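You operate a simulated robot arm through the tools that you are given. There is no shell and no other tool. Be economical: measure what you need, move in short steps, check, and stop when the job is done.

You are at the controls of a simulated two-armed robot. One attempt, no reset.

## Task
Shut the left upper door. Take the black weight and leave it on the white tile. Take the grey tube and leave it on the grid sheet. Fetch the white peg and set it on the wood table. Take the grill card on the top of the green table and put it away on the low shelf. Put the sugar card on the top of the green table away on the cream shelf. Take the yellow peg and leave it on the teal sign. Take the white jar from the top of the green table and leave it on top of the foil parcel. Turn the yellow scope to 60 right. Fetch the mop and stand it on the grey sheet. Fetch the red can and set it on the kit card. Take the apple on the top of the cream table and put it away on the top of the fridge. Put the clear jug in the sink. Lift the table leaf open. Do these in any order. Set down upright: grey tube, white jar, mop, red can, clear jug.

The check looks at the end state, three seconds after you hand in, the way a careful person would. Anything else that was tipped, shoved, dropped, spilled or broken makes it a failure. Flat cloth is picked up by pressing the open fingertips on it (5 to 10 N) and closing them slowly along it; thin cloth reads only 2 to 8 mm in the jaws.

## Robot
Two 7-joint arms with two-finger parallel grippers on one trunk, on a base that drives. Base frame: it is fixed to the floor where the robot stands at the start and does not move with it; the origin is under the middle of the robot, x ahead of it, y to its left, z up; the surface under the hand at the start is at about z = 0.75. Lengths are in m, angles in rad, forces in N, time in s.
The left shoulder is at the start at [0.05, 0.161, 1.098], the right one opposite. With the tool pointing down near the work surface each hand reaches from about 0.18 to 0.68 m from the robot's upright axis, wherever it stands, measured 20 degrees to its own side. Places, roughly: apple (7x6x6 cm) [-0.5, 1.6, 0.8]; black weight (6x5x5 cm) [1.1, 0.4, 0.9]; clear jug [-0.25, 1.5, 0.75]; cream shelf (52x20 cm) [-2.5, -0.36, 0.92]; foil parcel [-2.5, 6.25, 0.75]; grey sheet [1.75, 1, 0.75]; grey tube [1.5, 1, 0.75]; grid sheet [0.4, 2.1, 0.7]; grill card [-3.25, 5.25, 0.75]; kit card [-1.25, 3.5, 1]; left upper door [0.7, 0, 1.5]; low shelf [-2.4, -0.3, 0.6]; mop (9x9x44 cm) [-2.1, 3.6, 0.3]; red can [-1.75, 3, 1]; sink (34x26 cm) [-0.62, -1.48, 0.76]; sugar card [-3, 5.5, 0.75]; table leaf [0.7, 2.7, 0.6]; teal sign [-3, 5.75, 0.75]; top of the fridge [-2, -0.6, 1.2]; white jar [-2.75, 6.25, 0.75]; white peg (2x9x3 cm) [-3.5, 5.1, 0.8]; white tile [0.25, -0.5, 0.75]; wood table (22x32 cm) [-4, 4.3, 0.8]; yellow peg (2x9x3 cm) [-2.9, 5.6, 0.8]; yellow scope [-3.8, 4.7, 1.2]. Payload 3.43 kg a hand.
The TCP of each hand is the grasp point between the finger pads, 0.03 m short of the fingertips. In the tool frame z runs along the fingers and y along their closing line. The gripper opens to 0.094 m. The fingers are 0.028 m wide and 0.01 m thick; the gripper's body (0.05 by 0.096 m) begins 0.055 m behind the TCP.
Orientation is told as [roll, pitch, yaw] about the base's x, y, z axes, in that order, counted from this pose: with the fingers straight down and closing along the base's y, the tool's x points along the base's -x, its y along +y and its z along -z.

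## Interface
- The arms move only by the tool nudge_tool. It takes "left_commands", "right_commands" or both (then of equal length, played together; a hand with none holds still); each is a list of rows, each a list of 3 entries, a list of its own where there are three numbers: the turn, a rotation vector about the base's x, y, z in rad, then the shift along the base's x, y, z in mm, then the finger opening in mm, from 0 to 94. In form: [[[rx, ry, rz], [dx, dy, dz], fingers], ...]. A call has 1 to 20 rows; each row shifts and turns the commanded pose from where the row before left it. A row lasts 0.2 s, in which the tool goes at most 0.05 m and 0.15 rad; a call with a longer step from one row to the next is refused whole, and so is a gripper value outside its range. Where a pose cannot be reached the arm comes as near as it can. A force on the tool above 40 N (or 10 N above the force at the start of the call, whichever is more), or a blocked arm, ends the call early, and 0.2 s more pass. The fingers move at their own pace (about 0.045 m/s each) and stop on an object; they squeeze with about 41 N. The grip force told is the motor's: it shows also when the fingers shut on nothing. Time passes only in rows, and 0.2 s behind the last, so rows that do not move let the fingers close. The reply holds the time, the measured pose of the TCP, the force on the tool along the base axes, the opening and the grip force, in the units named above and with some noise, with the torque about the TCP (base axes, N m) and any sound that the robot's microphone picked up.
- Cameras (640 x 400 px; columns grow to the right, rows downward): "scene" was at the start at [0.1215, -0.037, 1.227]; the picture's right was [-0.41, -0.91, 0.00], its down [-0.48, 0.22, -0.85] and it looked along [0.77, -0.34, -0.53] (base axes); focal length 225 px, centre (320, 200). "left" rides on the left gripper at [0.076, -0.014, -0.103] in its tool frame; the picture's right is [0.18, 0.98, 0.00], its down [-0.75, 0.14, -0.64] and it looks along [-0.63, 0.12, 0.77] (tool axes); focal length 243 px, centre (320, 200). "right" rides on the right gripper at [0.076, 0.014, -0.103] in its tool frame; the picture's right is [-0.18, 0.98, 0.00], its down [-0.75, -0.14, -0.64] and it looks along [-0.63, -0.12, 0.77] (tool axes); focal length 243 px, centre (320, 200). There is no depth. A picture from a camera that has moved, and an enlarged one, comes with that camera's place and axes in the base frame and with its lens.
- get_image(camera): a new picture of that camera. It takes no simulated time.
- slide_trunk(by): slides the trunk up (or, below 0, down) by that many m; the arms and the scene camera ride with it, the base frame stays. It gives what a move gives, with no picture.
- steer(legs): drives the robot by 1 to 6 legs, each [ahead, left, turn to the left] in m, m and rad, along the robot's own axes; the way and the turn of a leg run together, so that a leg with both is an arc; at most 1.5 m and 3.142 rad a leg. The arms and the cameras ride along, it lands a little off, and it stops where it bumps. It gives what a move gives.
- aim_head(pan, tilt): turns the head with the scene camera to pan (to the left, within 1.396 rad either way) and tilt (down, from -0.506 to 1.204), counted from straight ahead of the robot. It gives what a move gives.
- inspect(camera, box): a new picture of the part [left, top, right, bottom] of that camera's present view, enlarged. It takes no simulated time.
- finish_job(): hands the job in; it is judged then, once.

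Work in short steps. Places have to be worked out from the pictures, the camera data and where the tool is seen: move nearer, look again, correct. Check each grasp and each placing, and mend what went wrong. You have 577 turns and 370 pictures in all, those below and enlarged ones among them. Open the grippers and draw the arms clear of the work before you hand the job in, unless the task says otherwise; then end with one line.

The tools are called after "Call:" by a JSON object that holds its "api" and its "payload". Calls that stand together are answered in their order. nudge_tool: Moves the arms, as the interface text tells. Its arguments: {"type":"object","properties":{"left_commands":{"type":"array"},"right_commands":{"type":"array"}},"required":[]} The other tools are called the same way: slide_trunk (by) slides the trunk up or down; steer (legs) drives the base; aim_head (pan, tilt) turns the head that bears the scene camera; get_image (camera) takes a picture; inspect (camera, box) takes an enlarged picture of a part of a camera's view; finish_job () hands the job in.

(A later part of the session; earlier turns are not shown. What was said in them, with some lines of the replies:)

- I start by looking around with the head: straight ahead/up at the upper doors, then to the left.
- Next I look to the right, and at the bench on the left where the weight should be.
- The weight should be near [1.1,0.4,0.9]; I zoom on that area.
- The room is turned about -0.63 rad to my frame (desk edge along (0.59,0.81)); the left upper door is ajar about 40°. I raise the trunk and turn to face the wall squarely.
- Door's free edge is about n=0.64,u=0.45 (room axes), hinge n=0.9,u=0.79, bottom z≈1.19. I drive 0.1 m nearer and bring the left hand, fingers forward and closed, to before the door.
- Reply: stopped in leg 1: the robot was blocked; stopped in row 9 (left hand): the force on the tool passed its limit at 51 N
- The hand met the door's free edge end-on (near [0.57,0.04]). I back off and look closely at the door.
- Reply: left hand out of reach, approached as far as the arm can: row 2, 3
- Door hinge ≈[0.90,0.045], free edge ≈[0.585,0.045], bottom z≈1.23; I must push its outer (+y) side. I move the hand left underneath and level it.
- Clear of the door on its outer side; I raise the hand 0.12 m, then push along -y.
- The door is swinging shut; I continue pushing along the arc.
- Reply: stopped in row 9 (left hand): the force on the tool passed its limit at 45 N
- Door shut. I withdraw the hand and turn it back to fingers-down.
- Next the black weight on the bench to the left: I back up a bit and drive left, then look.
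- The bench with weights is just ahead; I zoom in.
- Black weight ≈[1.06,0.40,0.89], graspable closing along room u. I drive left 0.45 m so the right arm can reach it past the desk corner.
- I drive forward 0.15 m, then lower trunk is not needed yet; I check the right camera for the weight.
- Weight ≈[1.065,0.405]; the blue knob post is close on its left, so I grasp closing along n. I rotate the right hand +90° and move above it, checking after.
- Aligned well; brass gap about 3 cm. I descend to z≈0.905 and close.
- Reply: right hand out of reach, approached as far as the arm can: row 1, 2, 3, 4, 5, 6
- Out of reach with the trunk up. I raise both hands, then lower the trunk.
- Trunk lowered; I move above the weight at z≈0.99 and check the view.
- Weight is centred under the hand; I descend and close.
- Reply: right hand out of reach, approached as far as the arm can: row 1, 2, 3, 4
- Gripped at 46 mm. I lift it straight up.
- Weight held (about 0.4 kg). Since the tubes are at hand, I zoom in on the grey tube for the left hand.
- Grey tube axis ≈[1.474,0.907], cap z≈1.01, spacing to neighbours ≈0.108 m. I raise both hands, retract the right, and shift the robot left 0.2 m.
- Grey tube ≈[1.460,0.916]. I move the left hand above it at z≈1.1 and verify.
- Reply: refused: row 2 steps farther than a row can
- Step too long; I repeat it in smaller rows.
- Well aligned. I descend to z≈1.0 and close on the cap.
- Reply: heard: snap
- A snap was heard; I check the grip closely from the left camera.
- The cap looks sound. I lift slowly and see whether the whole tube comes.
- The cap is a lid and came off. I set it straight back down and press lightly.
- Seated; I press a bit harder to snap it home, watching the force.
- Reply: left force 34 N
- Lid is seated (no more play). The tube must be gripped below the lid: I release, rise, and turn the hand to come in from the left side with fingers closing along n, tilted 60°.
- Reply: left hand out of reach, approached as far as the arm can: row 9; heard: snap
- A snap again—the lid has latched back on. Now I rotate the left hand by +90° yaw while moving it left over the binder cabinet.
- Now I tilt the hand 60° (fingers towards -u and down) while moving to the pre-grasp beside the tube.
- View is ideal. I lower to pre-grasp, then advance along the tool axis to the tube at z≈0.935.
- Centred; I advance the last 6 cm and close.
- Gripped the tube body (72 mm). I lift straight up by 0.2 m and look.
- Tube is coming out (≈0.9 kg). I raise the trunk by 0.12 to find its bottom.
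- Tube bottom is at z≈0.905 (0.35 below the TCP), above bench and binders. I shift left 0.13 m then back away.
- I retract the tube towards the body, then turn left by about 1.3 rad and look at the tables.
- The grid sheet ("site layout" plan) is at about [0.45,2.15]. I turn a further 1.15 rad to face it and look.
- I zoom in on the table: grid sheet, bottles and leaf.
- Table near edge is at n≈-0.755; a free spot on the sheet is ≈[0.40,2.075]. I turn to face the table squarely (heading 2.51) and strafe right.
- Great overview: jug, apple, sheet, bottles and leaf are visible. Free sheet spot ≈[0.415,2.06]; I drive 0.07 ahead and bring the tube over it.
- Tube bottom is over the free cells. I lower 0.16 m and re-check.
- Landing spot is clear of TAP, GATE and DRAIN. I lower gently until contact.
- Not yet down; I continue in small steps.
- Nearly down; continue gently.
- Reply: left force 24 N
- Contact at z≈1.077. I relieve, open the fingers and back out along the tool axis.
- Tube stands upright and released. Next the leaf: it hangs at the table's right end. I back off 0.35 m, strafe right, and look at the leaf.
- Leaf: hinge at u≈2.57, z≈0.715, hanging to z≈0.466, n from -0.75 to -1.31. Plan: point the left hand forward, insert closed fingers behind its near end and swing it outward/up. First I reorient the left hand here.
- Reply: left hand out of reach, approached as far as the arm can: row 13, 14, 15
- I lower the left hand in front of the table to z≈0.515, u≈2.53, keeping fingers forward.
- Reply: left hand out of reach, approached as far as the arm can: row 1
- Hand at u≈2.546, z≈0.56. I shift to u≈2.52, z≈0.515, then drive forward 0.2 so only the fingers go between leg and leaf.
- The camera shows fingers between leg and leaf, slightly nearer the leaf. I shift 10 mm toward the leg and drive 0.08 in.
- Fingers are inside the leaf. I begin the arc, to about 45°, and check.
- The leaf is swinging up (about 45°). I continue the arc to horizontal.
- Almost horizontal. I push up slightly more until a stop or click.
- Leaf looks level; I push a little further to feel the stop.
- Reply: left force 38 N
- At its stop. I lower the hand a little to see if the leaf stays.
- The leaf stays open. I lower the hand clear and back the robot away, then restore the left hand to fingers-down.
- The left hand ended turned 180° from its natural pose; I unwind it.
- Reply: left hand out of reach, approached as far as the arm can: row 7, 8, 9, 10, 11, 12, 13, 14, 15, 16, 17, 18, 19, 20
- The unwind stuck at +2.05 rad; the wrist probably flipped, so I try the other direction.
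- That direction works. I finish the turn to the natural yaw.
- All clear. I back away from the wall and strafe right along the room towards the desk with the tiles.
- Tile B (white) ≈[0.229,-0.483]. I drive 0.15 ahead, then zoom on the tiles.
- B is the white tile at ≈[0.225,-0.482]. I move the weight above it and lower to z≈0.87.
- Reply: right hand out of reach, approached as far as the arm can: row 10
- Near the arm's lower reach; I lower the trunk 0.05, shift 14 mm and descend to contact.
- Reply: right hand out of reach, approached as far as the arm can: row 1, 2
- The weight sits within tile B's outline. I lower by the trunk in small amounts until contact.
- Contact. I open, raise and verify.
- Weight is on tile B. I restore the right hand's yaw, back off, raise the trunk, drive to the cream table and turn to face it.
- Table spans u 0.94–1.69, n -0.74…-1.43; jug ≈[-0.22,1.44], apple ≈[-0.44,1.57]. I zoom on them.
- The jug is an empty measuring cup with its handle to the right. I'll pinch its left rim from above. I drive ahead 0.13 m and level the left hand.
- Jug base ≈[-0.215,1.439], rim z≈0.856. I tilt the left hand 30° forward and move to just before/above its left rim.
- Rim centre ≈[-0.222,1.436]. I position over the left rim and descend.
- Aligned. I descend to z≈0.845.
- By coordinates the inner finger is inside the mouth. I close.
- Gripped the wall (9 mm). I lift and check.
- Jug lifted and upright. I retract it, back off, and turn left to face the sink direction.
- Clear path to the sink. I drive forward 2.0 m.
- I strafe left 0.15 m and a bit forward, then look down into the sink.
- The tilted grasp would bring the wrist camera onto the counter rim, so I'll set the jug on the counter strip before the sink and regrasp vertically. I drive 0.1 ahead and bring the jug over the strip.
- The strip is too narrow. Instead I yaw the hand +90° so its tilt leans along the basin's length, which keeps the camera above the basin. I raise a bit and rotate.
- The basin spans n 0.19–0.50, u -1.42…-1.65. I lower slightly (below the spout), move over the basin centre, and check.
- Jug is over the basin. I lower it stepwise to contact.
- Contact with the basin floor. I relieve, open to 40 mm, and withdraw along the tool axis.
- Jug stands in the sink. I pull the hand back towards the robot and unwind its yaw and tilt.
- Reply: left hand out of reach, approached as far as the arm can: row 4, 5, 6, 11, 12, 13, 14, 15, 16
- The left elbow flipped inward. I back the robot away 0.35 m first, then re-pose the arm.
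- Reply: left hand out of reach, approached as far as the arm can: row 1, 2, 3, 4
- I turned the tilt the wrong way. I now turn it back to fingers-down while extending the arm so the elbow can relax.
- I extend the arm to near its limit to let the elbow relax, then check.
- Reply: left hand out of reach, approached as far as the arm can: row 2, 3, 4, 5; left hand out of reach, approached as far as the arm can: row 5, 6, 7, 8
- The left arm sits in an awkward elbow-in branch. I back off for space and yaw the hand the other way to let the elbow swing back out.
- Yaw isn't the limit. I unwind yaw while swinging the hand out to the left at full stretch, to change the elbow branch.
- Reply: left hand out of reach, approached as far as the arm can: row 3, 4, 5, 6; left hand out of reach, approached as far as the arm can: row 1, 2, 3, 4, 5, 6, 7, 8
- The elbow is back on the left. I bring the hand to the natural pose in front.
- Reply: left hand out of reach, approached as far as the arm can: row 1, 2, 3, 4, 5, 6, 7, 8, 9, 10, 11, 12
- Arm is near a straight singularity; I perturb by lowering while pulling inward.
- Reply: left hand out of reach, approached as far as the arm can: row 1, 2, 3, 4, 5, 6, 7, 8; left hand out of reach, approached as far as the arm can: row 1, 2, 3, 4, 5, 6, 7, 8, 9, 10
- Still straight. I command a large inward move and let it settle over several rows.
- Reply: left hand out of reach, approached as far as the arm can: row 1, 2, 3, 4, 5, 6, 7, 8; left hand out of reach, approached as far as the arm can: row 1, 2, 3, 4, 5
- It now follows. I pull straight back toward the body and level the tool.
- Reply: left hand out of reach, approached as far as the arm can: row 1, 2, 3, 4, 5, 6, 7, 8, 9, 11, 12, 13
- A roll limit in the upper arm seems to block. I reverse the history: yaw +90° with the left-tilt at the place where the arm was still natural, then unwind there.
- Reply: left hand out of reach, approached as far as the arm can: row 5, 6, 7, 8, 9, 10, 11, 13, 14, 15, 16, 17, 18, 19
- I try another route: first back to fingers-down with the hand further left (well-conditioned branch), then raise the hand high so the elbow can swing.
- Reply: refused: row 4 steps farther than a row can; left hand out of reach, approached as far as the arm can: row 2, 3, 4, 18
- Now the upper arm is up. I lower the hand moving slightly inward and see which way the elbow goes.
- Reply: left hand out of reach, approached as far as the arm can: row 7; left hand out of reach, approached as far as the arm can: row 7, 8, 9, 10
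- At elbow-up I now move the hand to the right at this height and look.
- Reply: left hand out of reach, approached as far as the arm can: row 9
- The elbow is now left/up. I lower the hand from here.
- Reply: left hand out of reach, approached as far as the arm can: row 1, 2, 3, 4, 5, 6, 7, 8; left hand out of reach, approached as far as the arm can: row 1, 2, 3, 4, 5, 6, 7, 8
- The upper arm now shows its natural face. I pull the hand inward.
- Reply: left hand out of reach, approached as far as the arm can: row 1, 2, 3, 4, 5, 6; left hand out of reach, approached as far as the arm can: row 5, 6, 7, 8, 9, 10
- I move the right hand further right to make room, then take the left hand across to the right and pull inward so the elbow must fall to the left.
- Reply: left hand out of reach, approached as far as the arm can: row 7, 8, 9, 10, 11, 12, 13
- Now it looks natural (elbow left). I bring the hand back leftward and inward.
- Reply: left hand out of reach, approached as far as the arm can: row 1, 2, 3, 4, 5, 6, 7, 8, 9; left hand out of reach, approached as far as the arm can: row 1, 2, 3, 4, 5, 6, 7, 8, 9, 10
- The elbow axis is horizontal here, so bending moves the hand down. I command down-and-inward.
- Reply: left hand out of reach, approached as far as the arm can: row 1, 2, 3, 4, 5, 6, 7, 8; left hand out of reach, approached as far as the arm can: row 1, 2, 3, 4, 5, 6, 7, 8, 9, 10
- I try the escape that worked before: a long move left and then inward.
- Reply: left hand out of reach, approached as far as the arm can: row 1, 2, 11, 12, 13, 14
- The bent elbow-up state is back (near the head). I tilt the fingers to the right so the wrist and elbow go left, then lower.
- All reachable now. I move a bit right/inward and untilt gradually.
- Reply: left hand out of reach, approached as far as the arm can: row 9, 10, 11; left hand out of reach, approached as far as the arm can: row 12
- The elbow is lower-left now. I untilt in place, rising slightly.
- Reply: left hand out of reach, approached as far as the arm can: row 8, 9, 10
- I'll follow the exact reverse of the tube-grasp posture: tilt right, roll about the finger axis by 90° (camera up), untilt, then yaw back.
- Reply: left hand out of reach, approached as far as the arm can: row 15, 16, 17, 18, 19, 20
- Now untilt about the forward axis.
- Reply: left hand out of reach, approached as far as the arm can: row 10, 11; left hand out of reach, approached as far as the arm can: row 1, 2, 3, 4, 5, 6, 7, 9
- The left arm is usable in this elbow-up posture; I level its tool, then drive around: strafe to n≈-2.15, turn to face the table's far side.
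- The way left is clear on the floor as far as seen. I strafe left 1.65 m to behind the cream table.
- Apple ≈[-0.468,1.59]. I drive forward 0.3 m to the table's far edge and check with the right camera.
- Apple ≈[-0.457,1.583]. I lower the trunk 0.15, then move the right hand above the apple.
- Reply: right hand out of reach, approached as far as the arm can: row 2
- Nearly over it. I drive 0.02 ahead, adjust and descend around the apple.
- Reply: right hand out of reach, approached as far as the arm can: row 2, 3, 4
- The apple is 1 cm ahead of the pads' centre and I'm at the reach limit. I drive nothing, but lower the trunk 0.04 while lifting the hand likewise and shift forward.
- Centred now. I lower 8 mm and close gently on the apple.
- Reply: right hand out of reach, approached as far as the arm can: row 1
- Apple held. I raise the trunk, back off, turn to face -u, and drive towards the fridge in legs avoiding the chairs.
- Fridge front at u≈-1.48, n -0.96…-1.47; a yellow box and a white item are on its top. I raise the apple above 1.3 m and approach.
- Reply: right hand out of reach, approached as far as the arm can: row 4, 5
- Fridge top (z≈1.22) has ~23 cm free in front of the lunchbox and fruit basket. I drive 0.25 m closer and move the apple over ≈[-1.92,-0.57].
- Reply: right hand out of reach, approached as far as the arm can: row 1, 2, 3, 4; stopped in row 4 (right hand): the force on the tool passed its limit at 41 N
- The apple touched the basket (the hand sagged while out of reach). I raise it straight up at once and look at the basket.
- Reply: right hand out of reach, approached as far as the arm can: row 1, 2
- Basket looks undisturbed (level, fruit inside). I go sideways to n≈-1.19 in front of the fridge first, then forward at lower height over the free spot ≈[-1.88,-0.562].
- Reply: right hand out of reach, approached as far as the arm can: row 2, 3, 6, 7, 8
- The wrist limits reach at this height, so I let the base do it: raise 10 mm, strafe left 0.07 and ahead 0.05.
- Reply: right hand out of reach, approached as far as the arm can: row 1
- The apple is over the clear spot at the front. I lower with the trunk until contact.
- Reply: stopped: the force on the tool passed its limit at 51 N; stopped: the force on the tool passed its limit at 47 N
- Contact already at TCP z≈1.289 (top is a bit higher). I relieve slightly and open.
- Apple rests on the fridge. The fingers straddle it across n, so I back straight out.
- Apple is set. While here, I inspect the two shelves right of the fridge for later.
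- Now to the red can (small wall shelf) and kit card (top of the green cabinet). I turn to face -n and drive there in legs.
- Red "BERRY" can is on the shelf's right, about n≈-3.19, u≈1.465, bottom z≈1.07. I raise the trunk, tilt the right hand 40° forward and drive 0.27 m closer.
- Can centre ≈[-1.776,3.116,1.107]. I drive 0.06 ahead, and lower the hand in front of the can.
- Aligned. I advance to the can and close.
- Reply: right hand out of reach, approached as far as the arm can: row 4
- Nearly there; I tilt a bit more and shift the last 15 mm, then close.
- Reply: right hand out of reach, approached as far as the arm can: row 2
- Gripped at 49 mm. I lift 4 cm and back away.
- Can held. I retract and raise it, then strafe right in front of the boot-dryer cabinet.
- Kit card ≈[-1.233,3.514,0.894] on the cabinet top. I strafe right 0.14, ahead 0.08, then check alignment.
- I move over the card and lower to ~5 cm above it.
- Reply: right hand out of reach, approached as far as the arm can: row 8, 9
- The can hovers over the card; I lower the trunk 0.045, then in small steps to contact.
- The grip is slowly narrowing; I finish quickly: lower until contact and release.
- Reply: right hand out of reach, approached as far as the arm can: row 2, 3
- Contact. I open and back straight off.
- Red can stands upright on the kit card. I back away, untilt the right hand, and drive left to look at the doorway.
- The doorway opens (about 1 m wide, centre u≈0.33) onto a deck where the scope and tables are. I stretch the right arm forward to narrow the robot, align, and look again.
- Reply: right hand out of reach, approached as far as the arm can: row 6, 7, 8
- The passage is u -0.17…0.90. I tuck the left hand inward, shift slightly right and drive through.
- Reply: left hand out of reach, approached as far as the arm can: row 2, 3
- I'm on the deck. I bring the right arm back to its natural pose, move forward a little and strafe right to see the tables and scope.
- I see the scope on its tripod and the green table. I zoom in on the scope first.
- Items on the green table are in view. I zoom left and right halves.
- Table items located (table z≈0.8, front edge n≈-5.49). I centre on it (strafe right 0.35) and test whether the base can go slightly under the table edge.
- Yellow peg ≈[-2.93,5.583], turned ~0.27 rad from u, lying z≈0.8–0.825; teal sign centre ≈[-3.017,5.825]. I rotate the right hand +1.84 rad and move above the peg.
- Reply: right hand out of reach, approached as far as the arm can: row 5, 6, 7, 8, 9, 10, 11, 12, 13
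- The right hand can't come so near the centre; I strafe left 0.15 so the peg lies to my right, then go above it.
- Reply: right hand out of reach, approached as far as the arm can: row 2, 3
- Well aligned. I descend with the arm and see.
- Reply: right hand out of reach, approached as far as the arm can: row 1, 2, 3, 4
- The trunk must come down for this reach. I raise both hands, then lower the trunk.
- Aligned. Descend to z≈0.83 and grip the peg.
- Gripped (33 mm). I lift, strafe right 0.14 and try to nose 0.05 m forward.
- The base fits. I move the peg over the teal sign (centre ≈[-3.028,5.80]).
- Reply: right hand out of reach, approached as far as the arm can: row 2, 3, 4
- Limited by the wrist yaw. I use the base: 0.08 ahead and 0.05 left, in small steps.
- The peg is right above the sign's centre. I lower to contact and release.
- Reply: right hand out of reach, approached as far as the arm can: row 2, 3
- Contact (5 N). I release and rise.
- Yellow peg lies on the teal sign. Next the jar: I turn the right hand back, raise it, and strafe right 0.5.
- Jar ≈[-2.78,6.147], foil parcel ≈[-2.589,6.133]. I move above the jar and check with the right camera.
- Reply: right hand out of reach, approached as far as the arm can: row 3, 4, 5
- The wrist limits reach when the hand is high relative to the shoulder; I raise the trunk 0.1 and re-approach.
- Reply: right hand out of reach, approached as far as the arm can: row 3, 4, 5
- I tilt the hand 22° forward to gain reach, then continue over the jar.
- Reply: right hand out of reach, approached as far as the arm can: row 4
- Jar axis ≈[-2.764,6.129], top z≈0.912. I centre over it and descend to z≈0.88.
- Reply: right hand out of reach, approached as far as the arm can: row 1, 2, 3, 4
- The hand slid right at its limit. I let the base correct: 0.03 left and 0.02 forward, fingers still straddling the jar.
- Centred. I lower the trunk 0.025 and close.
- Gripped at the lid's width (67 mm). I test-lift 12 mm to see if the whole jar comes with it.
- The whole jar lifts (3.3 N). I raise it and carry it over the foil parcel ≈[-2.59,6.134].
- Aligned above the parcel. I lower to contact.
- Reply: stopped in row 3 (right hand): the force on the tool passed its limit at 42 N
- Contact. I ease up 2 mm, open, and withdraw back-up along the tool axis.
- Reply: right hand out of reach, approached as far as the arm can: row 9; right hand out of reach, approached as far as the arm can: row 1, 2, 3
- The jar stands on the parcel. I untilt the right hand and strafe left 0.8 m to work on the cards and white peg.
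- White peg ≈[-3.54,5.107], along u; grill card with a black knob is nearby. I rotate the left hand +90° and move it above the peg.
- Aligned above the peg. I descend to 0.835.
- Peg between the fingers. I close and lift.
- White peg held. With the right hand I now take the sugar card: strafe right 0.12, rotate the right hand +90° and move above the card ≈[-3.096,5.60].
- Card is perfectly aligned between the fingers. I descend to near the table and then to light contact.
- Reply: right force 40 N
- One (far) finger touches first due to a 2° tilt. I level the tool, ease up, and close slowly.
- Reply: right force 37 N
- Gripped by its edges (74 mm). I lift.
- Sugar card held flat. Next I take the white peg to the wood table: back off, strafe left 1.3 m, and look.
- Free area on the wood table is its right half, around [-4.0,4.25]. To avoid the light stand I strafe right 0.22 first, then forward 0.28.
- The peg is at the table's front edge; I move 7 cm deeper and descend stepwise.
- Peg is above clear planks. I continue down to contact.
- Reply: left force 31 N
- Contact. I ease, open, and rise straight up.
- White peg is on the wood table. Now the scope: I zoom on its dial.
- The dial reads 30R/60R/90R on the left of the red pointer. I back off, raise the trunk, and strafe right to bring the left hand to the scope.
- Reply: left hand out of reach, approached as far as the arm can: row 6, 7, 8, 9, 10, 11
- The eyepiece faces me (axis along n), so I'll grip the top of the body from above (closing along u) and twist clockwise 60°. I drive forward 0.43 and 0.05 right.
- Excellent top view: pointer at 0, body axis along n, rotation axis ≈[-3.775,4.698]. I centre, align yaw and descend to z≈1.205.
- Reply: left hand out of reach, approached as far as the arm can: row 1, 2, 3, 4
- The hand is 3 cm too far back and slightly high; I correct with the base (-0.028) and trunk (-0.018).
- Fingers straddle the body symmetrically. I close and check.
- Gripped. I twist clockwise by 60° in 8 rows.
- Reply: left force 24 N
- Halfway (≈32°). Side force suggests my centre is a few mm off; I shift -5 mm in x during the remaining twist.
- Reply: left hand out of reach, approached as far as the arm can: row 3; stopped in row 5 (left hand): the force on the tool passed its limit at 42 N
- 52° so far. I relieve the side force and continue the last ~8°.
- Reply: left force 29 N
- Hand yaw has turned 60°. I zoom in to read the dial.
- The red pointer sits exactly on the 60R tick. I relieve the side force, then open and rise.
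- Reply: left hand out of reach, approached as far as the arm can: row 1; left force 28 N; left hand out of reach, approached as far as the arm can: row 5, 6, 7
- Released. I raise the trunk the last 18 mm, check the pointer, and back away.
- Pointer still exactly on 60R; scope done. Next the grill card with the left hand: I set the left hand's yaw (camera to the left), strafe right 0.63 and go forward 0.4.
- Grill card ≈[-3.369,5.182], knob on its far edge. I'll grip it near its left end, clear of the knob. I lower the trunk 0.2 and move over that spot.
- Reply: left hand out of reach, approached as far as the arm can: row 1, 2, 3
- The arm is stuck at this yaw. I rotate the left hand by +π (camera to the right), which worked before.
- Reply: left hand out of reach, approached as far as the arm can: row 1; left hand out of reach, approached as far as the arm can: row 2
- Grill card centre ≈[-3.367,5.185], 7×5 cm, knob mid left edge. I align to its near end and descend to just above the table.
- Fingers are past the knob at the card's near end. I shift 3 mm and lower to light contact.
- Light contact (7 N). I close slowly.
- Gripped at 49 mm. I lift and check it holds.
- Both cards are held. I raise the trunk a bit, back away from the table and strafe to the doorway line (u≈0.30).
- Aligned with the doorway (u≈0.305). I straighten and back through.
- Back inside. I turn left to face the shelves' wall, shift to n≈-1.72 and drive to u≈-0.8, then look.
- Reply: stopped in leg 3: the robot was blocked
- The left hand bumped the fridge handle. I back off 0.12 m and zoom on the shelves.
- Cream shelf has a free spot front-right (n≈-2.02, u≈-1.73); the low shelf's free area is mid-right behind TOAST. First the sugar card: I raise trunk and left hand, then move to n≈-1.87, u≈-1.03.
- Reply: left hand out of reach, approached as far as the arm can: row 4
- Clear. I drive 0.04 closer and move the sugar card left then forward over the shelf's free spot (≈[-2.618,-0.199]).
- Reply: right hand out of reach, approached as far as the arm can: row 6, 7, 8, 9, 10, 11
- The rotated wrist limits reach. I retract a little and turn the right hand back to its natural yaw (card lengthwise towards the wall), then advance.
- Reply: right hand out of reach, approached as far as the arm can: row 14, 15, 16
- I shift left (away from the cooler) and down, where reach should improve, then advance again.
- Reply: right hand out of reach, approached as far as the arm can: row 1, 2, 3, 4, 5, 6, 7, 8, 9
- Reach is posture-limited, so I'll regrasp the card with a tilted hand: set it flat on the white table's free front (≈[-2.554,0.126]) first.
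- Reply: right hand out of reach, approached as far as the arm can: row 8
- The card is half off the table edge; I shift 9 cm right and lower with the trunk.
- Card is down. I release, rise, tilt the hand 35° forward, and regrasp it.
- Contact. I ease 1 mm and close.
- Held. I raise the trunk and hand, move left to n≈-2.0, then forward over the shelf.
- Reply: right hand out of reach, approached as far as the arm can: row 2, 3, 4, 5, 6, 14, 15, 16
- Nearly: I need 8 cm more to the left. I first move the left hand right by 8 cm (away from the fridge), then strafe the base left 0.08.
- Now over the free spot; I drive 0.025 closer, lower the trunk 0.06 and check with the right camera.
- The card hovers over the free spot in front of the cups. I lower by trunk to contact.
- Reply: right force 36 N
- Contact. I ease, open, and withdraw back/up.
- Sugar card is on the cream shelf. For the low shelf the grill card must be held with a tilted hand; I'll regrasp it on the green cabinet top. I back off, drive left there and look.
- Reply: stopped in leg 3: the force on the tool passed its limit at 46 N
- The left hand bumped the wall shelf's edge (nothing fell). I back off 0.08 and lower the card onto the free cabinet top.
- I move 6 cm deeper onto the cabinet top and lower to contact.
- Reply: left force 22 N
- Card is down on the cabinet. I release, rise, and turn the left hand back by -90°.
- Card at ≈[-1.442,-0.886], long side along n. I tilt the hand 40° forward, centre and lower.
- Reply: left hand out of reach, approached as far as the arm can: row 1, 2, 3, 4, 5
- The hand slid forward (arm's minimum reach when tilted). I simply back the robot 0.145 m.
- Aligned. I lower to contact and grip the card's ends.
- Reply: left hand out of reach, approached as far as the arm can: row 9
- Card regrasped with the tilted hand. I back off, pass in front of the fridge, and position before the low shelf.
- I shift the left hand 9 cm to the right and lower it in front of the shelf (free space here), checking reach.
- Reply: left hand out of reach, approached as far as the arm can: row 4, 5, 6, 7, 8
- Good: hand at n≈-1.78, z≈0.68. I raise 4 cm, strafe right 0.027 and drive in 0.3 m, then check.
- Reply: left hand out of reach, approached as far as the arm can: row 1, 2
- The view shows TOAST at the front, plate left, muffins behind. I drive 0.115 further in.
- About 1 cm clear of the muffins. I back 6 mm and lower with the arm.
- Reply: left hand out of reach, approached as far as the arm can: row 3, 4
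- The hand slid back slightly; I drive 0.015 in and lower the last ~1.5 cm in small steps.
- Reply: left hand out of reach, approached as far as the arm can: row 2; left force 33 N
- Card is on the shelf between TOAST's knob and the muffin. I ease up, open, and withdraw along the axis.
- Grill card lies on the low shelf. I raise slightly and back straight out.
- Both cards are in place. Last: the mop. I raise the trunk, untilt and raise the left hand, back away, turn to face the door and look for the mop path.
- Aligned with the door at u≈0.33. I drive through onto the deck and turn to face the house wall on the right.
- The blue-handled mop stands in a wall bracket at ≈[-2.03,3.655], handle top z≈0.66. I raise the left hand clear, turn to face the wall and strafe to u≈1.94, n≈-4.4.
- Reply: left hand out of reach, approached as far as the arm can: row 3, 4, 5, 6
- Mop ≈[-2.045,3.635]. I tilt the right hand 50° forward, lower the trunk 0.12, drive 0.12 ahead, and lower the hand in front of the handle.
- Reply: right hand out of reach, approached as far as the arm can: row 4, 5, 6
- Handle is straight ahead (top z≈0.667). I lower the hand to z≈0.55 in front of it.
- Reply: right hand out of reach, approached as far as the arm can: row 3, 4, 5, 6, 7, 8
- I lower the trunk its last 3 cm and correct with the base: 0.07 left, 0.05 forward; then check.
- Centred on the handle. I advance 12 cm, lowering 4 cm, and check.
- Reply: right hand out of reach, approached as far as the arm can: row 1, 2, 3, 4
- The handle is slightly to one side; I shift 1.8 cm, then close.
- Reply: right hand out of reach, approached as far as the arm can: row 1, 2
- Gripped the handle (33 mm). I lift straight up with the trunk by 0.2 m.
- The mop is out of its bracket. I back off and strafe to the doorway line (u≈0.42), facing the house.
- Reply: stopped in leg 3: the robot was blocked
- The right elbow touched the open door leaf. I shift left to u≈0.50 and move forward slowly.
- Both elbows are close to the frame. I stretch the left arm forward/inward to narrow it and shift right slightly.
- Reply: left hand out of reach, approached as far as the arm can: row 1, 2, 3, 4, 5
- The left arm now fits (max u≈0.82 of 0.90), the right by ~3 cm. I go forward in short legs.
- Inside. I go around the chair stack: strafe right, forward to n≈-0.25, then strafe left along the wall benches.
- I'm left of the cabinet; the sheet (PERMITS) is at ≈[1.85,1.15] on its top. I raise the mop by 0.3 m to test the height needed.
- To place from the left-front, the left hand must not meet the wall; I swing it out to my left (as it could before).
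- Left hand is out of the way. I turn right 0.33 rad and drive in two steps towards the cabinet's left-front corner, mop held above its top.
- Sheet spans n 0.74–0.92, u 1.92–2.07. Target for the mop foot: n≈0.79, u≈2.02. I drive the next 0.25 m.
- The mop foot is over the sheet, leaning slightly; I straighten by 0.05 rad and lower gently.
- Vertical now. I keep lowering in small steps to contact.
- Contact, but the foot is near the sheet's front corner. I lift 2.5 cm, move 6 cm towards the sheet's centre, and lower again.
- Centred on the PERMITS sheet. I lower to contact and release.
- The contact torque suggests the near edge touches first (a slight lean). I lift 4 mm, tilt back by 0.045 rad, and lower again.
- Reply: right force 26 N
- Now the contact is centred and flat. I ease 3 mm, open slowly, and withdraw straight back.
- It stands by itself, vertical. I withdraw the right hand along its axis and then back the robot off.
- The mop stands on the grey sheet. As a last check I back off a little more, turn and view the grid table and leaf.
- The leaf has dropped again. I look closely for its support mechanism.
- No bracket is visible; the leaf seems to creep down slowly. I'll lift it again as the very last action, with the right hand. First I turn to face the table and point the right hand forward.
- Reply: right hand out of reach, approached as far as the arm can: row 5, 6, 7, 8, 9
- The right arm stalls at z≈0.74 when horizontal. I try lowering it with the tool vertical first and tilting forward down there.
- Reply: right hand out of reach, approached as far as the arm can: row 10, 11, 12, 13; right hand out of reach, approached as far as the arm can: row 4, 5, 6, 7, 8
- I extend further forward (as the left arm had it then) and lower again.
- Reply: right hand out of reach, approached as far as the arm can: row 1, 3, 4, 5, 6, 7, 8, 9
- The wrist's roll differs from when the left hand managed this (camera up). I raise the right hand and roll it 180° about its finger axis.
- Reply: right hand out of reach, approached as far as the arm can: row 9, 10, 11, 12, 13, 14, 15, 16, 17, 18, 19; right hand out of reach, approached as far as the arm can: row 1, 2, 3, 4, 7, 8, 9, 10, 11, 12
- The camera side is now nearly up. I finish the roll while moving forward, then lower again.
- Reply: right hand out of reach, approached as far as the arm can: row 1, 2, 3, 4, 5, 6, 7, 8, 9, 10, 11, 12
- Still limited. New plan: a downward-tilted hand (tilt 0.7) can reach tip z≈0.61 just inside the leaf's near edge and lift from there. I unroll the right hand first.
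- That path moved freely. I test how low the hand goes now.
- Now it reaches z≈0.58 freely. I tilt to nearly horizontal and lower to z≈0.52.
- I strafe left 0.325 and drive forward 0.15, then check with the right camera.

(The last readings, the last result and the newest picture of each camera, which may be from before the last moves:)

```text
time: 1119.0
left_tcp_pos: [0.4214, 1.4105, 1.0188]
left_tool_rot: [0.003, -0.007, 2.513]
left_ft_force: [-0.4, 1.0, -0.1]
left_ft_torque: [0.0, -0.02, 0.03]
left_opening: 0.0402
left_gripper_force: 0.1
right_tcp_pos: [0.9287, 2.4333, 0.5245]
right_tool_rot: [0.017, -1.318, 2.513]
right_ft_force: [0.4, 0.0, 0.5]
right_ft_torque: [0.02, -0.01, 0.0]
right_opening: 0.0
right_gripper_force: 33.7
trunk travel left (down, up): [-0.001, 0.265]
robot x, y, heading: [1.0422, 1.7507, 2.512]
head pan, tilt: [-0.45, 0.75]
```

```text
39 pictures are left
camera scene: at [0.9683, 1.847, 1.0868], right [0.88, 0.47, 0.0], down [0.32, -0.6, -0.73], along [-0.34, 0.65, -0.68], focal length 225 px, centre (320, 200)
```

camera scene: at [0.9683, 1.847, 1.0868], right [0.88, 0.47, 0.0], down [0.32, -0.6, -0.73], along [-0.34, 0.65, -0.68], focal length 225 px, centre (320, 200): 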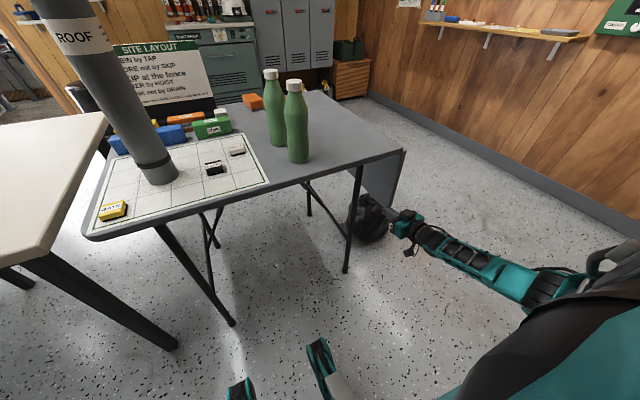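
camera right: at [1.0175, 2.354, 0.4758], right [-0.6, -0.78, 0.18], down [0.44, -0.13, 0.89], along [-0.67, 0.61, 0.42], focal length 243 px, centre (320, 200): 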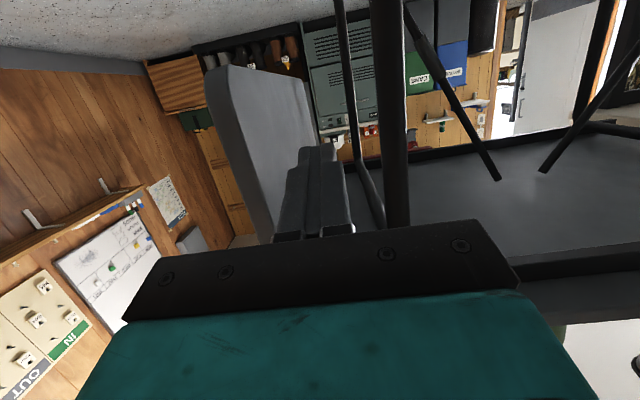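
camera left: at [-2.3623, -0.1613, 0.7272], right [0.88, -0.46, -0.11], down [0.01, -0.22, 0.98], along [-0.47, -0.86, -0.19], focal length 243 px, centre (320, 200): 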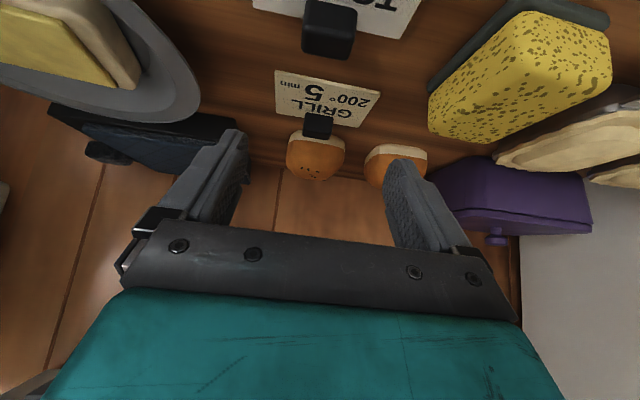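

Fingers are between leg and leaf. I drive 0.085 in and run the lifting arc.

Call:
{"api": "steer", "payload": {"legs": [[0.085, 0, 0]]}}

Call:
{"api": "nudge_tool", "payload": {"right_commands": [[[0, 0, 0], [16, 22, -5], 0], [[0, 0, 0], [15.6, 21.4, 0], 0], [[0, 0, 0], [15.6, 21.4, 0], 0], [[0, 0, 0], [15, 20.6, 6.5], 0], [[0, 0, 0], [15, 20.6, 6.5], 0], [[0, 0, 0], [13.5, 18.6, 13], 0], [[0, 0, 0], [13.5, 18.6, 13], 0]]}}

Call:
{"api": "nudge_tool", "payload": {"right_commands": [[[0, 0, 0], [10.9, 15, 18.5], 0], [[0, 0, 0], [10.9, 15, 18.5], 0], [[0, 0, 0], [7.9, 10.9, 22.5], 0], [[0, 0, 0], [7.9, 10.9, 22.5], 0], [[0, 0, 0], [4.1, 5.7, 25.5], 0], [[0, 0, 0], [3, 4, 20], 0]]}}

Call:
{"api": "get_image", "payload": {"camera": "scene"}}

```text
time: 1120.1
left_tcp_pos: [0.3528, 1.4605, 1.019]
left_tool_rot: [0.003, -0.008, 2.513]
left_ft_force: [-0.5, 0.2, 0.1]
left_ft_torque: [-0.05, 0.0, 0.01]
left_opening: 0.0398
left_gripper_force: 0.1
right_tcp_pos: [0.8615, 2.4828, 0.5239]
right_tool_rot: [0.018, -1.318, 2.514]
right_ft_force: [-0.4, 1.0, -1.2]
right_ft_torque: [0.01, -0.02, 0.01]
right_opening: 0.0
right_gripper_force: 32.6
trunk travel left (down, up): [-0.001, 0.265]
robot x, y, heading: [0.9725, 1.8002, 2.504]
head pan, tilt: [-0.45, 0.75]
```

```text
time: 1121.7
left_tcp_pos: [0.3525, 1.4608, 1.0183]
left_tool_rot: [0.004, -0.006, 2.514]
left_ft_force: [-0.1, -0.5, -0.9]
left_ft_torque: [-0.02, -0.01, -0.03]
left_opening: 0.0402
left_gripper_force: 0.0
right_tcp_pos: [0.9495, 2.5967, 0.5666]
right_tool_rot: [0.018, -1.315, 2.511]
right_ft_force: [0.3, -3.5, -8.6]
right_ft_torque: [0.06, 0.19, -0.11]
right_opening: 0.0
right_gripper_force: 33.2
right hand out of reach, approached as far as the arm can: row 4, 5, 6, 7
trunk travel left (down, up): [-0.001, 0.265]
robot x, y, heading: [0.9733, 1.8015, 2.511]
head pan, tilt: [-0.45, 0.75]
```

```text
time: 1123.1
left_tcp_pos: [0.3539, 1.46, 1.0182]
left_tool_rot: [0.003, -0.007, 2.515]
left_ft_force: [-0.2, 0.2, 0.0]
left_ft_torque: [0.0, 0.02, 0.03]
left_opening: 0.0398
left_gripper_force: 0.0
right_tcp_pos: [0.9881, 2.6544, 0.6968]
right_tool_rot: [0.024, -1.317, 2.505]
right_ft_force: [-1.0, -4.3, -8.8]
right_ft_torque: [0.11, 0.18, -0.12]
right_opening: 0.0002
right_gripper_force: 33.0
right hand out of reach, approached as far as the arm can: row 2
trunk travel left (down, up): [-0.001, 0.265]
robot x, y, heading: [0.9701, 1.8009, 2.508]
head pan, tilt: [-0.45, 0.75]
```

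```text
38 pictures are left
camera scene: at [0.9004, 1.8976, 1.0867], right [0.88, 0.47, 0.0], down [0.32, -0.6, -0.73], along [-0.34, 0.65, -0.68], focal length 225 px, centre (320, 200)
```

scene: 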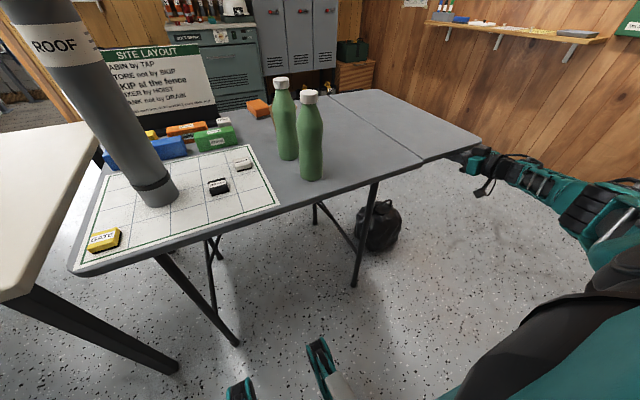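

The leaf is up. I push firmly to its stop, listening for a latch.

Call:
{"api": "nudge_tool", "payload": {"right_commands": [[[0, 0, 0], [0, 0, 8], 0], [[0, 0, 0], [0, 0, 6], 0], [[0, 0, 0], [0, 0, 0], 0]]}}

Call:
{"api": "nudge_tool", "payload": {"right_commands": [[[0, 0, 0], [0, 0, 4], 0], [[0, 0, 0], [0, 0, 3], 0], [[0, 0, 0], [0, 0, 0], 0]]}}

```text
time: 1123.9
left_tcp_pos: [0.355, 1.4647, 1.021]
left_tool_rot: [0.008, -0.004, 2.513]
left_ft_force: [-0.2, 0.0, -0.3]
left_ft_torque: [0.0, 0.02, -0.01]
left_opening: 0.0399
left_gripper_force: 0.0
right_tcp_pos: [0.988, 2.6533, 0.7008]
right_tool_rot: [0.037, -1.301, 2.497]
right_ft_force: [-1.1, 7.0, -37.0]
right_ft_torque: [0.43, 0.36, 0.01]
right_opening: 0.0
right_gripper_force: 33.0
trunk travel left (down, up): [-0.001, 0.265]
robot x, y, heading: [0.9686, 1.7964, 2.507]
head pan, tilt: [-0.45, 0.75]
```

```text
time: 1124.3
left_tcp_pos: [0.3532, 1.4617, 1.0215]
left_tool_rot: [0.004, -0.007, 2.515]
left_ft_force: [-0.2, -0.4, -0.2]
left_ft_torque: [-0.02, -0.01, 0.0]
left_opening: 0.0399
left_gripper_force: 0.1
right_tcp_pos: [0.9903, 2.6484, 0.7009]
right_tool_rot: [0.019, -1.288, 2.515]
right_ft_force: [5.6, -5.4, -13.5]
right_ft_torque: [0.17, 0.3, -0.13]
right_opening: 0.0001
right_gripper_force: 33.2
trunk travel left (down, up): [-0.001, 0.265]
robot x, y, heading: [0.9735, 1.8027, 2.515]
head pan, tilt: [-0.45, 0.75]
stopped in row 2 (right hand): the force on the tool passed its limit at 50 N (the readings are from after the stop); the commanded pose is now the measured one
```

At the stop, no click. I lower the hand and wait several seconds to see whether the leaf holds.

Call:
{"api": "nudge_tool", "payload": {"right_commands": [[[0, 0, 0], [0, 0, -10], 0], [[0, 0, 0], [0, 0, -15], 0], [[0, 0, 0], [0, 0, -20], 0], [[0, 0, 0], [0, 0, 0], 0], [[0, 0, 0], [0, 0, 0], 0], [[0, 0, 0], [0, 0, 0], 0], [[0, 0, 0], [0, 0, 0], 0], [[0, 0, 0], [0, 0, 0], 0], [[0, 0, 0], [0, 0, 0], 0], [[0, 0, 0], [0, 0, 0], 0], [[0, 0, 0], [0, 0, 0], 0], [[0, 0, 0], [0, 0, 0], 0], [[0, 0, 0], [0, 0, 0], 0], [[0, 0, 0], [0, 0, 0], 0], [[0, 0, 0], [0, 0, 0], 0], [[0, 0, 0], [0, 0, 0], 0], [[0, 0, 0], [0, 0, 0], 0]]}}

Call:
{"api": "inspect", "payload": {"camera": "scene", "box": [330, 70, 510, 210]}}

```text
time: 1128.0
left_tcp_pos: [0.3543, 1.4616, 1.0188]
left_tool_rot: [0.003, -0.006, 2.513]
left_ft_force: [0.2, -0.1, -0.1]
left_ft_torque: [0.03, 0.0, 0.02]
left_opening: 0.04
left_gripper_force: 0.0
right_tcp_pos: [0.9895, 2.649, 0.6625]
right_tool_rot: [0.015, -1.299, 2.518]
right_ft_force: [0.7, -1.1, 0.1]
right_ft_torque: [-0.04, 0.02, 0.0]
right_opening: 0.0
right_gripper_force: 33.1
trunk travel left (down, up): [-0.001, 0.265]
robot x, y, heading: [0.9756, 1.8036, 2.512]
head pan, tilt: [-0.45, 0.75]
```

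```text
2.86 times, centred on (420, 140) of scene
camera zoom: at [0.9005, 1.8969, 1.0868], right [0.88, 0.47, 0.0], down [0.32, -0.6, -0.73], along [-0.34, 0.65, -0.68], focal length 642 px, centre (34, 371)
```

zoom: 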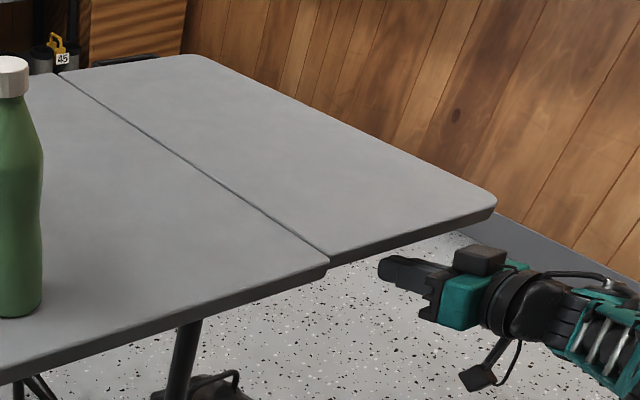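

The leaf holds level. I lower the hand clear, back away, and watch it for a while.

Call:
{"api": "nudge_tool", "payload": {"right_commands": [[[0, 0, 0], [0, 0, -20], 0], [[0, 0, 0], [0, 0, -20], 0], [[0, 0, 0], [0, 0, 0], 0]]}}

Call:
{"api": "steer", "payload": {"legs": [[-0.35, 0, 0]]}}

Call:
{"api": "nudge_tool", "payload": {"right_commands": [[[0, 0, 0], [0, 0, 0], 20], [[0, 0, 0], [0, 0, 0], 40], [[0, 0, 0], [0, 0, 0], 40], [[0, 0, 0], [0, 0, 0], 40], [[0, 0, 0], [0, 0, 0], 40], [[0, 0, 0], [0, 0, 0], 40], [[0, 0, 0], [0, 0, 0], 40], [[0, 0, 0], [0, 0, 0], 40], [[0, 0, 0], [0, 0, 0], 40], [[0, 0, 0], [0, 0, 0], 40], [[0, 0, 0], [0, 0, 0], 40], [[0, 0, 0], [0, 0, 0], 40], [[0, 0, 0], [0, 0, 0], 40], [[0, 0, 0], [0, 0, 0], 40], [[0, 0, 0], [0, 0, 0], 40], [[0, 0, 0], [0, 0, 0], 40], [[0, 0, 0], [0, 0, 0], 40], [[0, 0, 0], [0, 0, 0], 40], [[0, 0, 0], [0, 0, 0], 40], [[0, 0, 0], [0, 0, 0], 40]]}}

Call:
{"api": "get_image", "payload": {"camera": "scene"}}

```text
time: 1128.8
left_tcp_pos: [0.3538, 1.4602, 1.0188]
left_tool_rot: [0.001, -0.007, 2.513]
left_ft_force: [-1.0, 0.3, 0.5]
left_ft_torque: [-0.02, 0.05, -0.04]
left_opening: 0.04
left_gripper_force: 0.0
right_tcp_pos: [0.9743, 2.6324, 0.6246]
right_tool_rot: [0.015, -1.297, 2.519]
right_ft_force: [0.8, 0.6, -0.6]
right_ft_torque: [-0.05, 0.0, 0.01]
right_opening: 0.0
right_gripper_force: 33.4
right hand out of reach, approached as far as the arm can: row 1, 2
trunk travel left (down, up): [-0.001, 0.265]
robot x, y, heading: [0.9743, 1.8045, 2.506]
head pan, tilt: [-0.45, 0.75]
```

```text
time: 1131.0
left_tcp_pos: [0.6352, 1.2543, 1.019]
left_tool_rot: [0.003, -0.008, 2.515]
left_ft_force: [0.5, 0.3, 0.5]
left_ft_torque: [0.0, -0.02, -0.02]
left_opening: 0.04
left_gripper_force: 0.1
right_tcp_pos: [1.2541, 2.4259, 0.6245]
right_tool_rot: [0.016, -1.298, 2.521]
right_ft_force: [0.0, -0.9, 0.1]
right_ft_torque: [0.02, 0.01, 0.03]
right_opening: 0.0
right_gripper_force: 33.4
trunk travel left (down, up): [-0.001, 0.265]
robot x, y, heading: [1.2514, 1.5925, 2.51]
head pan, tilt: [-0.45, 0.75]
```

```text
time: 1135.2
left_tcp_pos: [0.6345, 1.2544, 1.0175]
left_tool_rot: [0.004, -0.007, 2.514]
left_ft_force: [0.5, -0.4, 0.5]
left_ft_torque: [0.02, -0.02, 0.01]
left_opening: 0.0399
left_gripper_force: 0.0
right_tcp_pos: [1.2548, 2.425, 0.6255]
right_tool_rot: [0.015, -1.299, 2.521]
right_ft_force: [-0.4, -0.3, -0.2]
right_ft_torque: [0.01, -0.01, -0.01]
right_opening: 0.04
right_gripper_force: 0.0
trunk travel left (down, up): [-0.001, 0.265]
robot x, y, heading: [1.2543, 1.5991, 2.509]
head pan, tilt: [-0.45, 0.75]
```

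```text
36 pictures are left
camera scene: at [1.181, 1.6917, 1.0868], right [0.88, 0.47, 0.0], down [0.32, -0.6, -0.73], along [-0.34, 0.65, -0.68], focal length 225 px, centre (320, 200)
```

scene: 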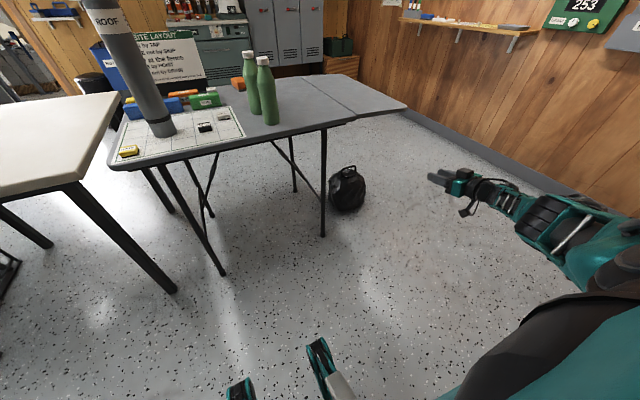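

Still level. I wait another ~8 s and compare once more before handing in.

Call:
{"api": "nudge_tool", "payload": {"right_commands": [[[0, 0, 0], [0, 0, 0], 60], [[0, 0, 0], [0, 0, 0], 60], [[0, 0, 0], [0, 0, 0], 60], [[0, 0, 0], [0, 0, 0], 60], [[0, 0, 0], [0, 0, 0], 60], [[0, 0, 0], [0, 0, 0], 60], [[0, 0, 0], [0, 0, 0], 60], [[0, 0, 0], [0, 0, 0], 60], [[0, 0, 0], [0, 0, 0], 60], [[0, 0, 0], [0, 0, 0], 60], [[0, 0, 0], [0, 0, 0], 60], [[0, 0, 0], [0, 0, 0], 60], [[0, 0, 0], [0, 0, 0], 60], [[0, 0, 0], [0, 0, 0], 60], [[0, 0, 0], [0, 0, 0], 60], [[0, 0, 0], [0, 0, 0], 60], [[0, 0, 0], [0, 0, 0], 60], [[0, 0, 0], [0, 0, 0], 60], [[0, 0, 0], [0, 0, 0], 60], [[0, 0, 0], [0, 0, 0], 60]]}}

Call:
{"api": "nudge_tool", "payload": {"right_commands": [[[0, 0, 0], [0, 0, 0], 60], [[0, 0, 0], [0, 0, 0], 60], [[0, 0, 0], [0, 0, 0], 60], [[0, 0, 0], [0, 0, 0], 60], [[0, 0, 0], [0, 0, 0], 60], [[0, 0, 0], [0, 0, 0], 60], [[0, 0, 0], [0, 0, 0], 60], [[0, 0, 0], [0, 0, 0], 60], [[0, 0, 0], [0, 0, 0], 60], [[0, 0, 0], [0, 0, 0], 60], [[0, 0, 0], [0, 0, 0], 60], [[0, 0, 0], [0, 0, 0], 60], [[0, 0, 0], [0, 0, 0], 60], [[0, 0, 0], [0, 0, 0], 60], [[0, 0, 0], [0, 0, 0], 60], [[0, 0, 0], [0, 0, 0], 60], [[0, 0, 0], [0, 0, 0], 60], [[0, 0, 0], [0, 0, 0], 60], [[0, 0, 0], [0, 0, 0], 60], [[0, 0, 0], [0, 0, 0], 60]]}}

Call:
{"api": "inspect", "payload": {"camera": "scene", "box": [270, 60, 430, 180]}}

```text
time: 1139.4
left_tcp_pos: [0.6335, 1.2527, 1.0183]
left_tool_rot: [0.003, -0.007, 2.514]
left_ft_force: [0.9, 0.0, -0.2]
left_ft_torque: [0.0, -0.02, 0.0]
left_opening: 0.0399
left_gripper_force: 0.0
right_tcp_pos: [1.2538, 2.4256, 0.625]
right_tool_rot: [0.017, -1.3, 2.519]
right_ft_force: [-0.2, -1.2, -0.2]
right_ft_torque: [0.0, -0.01, 0.0]
right_opening: 0.0602
right_gripper_force: 0.1
trunk travel left (down, up): [-0.001, 0.265]
robot x, y, heading: [1.2525, 1.5946, 2.513]
head pan, tilt: [-0.45, 0.75]
```

```text
time: 1143.6
left_tcp_pos: [0.6341, 1.2535, 1.0191]
left_tool_rot: [0.004, -0.007, 2.514]
left_ft_force: [0.7, 0.7, -0.4]
left_ft_torque: [0.02, 0.01, -0.01]
left_opening: 0.0398
left_gripper_force: 0.1
right_tcp_pos: [1.2531, 2.4258, 0.6251]
right_tool_rot: [0.015, -1.297, 2.521]
right_ft_force: [-0.4, 0.2, 0.6]
right_ft_torque: [0.01, -0.01, 0.01]
right_opening: 0.0599
right_gripper_force: 0.2
trunk travel left (down, up): [-0.001, 0.265]
robot x, y, heading: [1.2532, 1.5935, 2.514]
head pan, tilt: [-0.45, 0.75]
```

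```text
3.33 times, centred on (350, 120) of scene
camera zoom: at [1.181, 1.6917, 1.0868], right [0.88, 0.47, 0.0], down [0.32, -0.6, -0.73], along [-0.34, 0.65, -0.68], focal length 749 px, centre (220, 467)
```

zoom: 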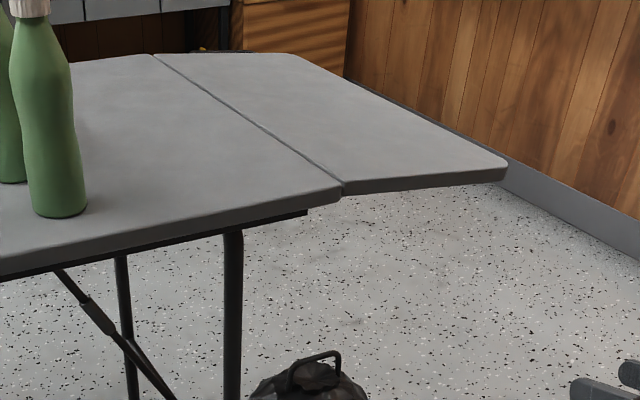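

The leaf is still open about 15 s after release, with all other tasks done, grippers open and arms clear, so I hand in now.

Call:
{"api": "finish_job", "payload": {}}

```text
The job is handed in.
```

I did all fourteen tasks and handed the job in. The main risk is the table leaf: it had dropped after my first lift, so I lifted it again at the end, and it stayed level for about 15 s before hand-in, with no click or latch heard.
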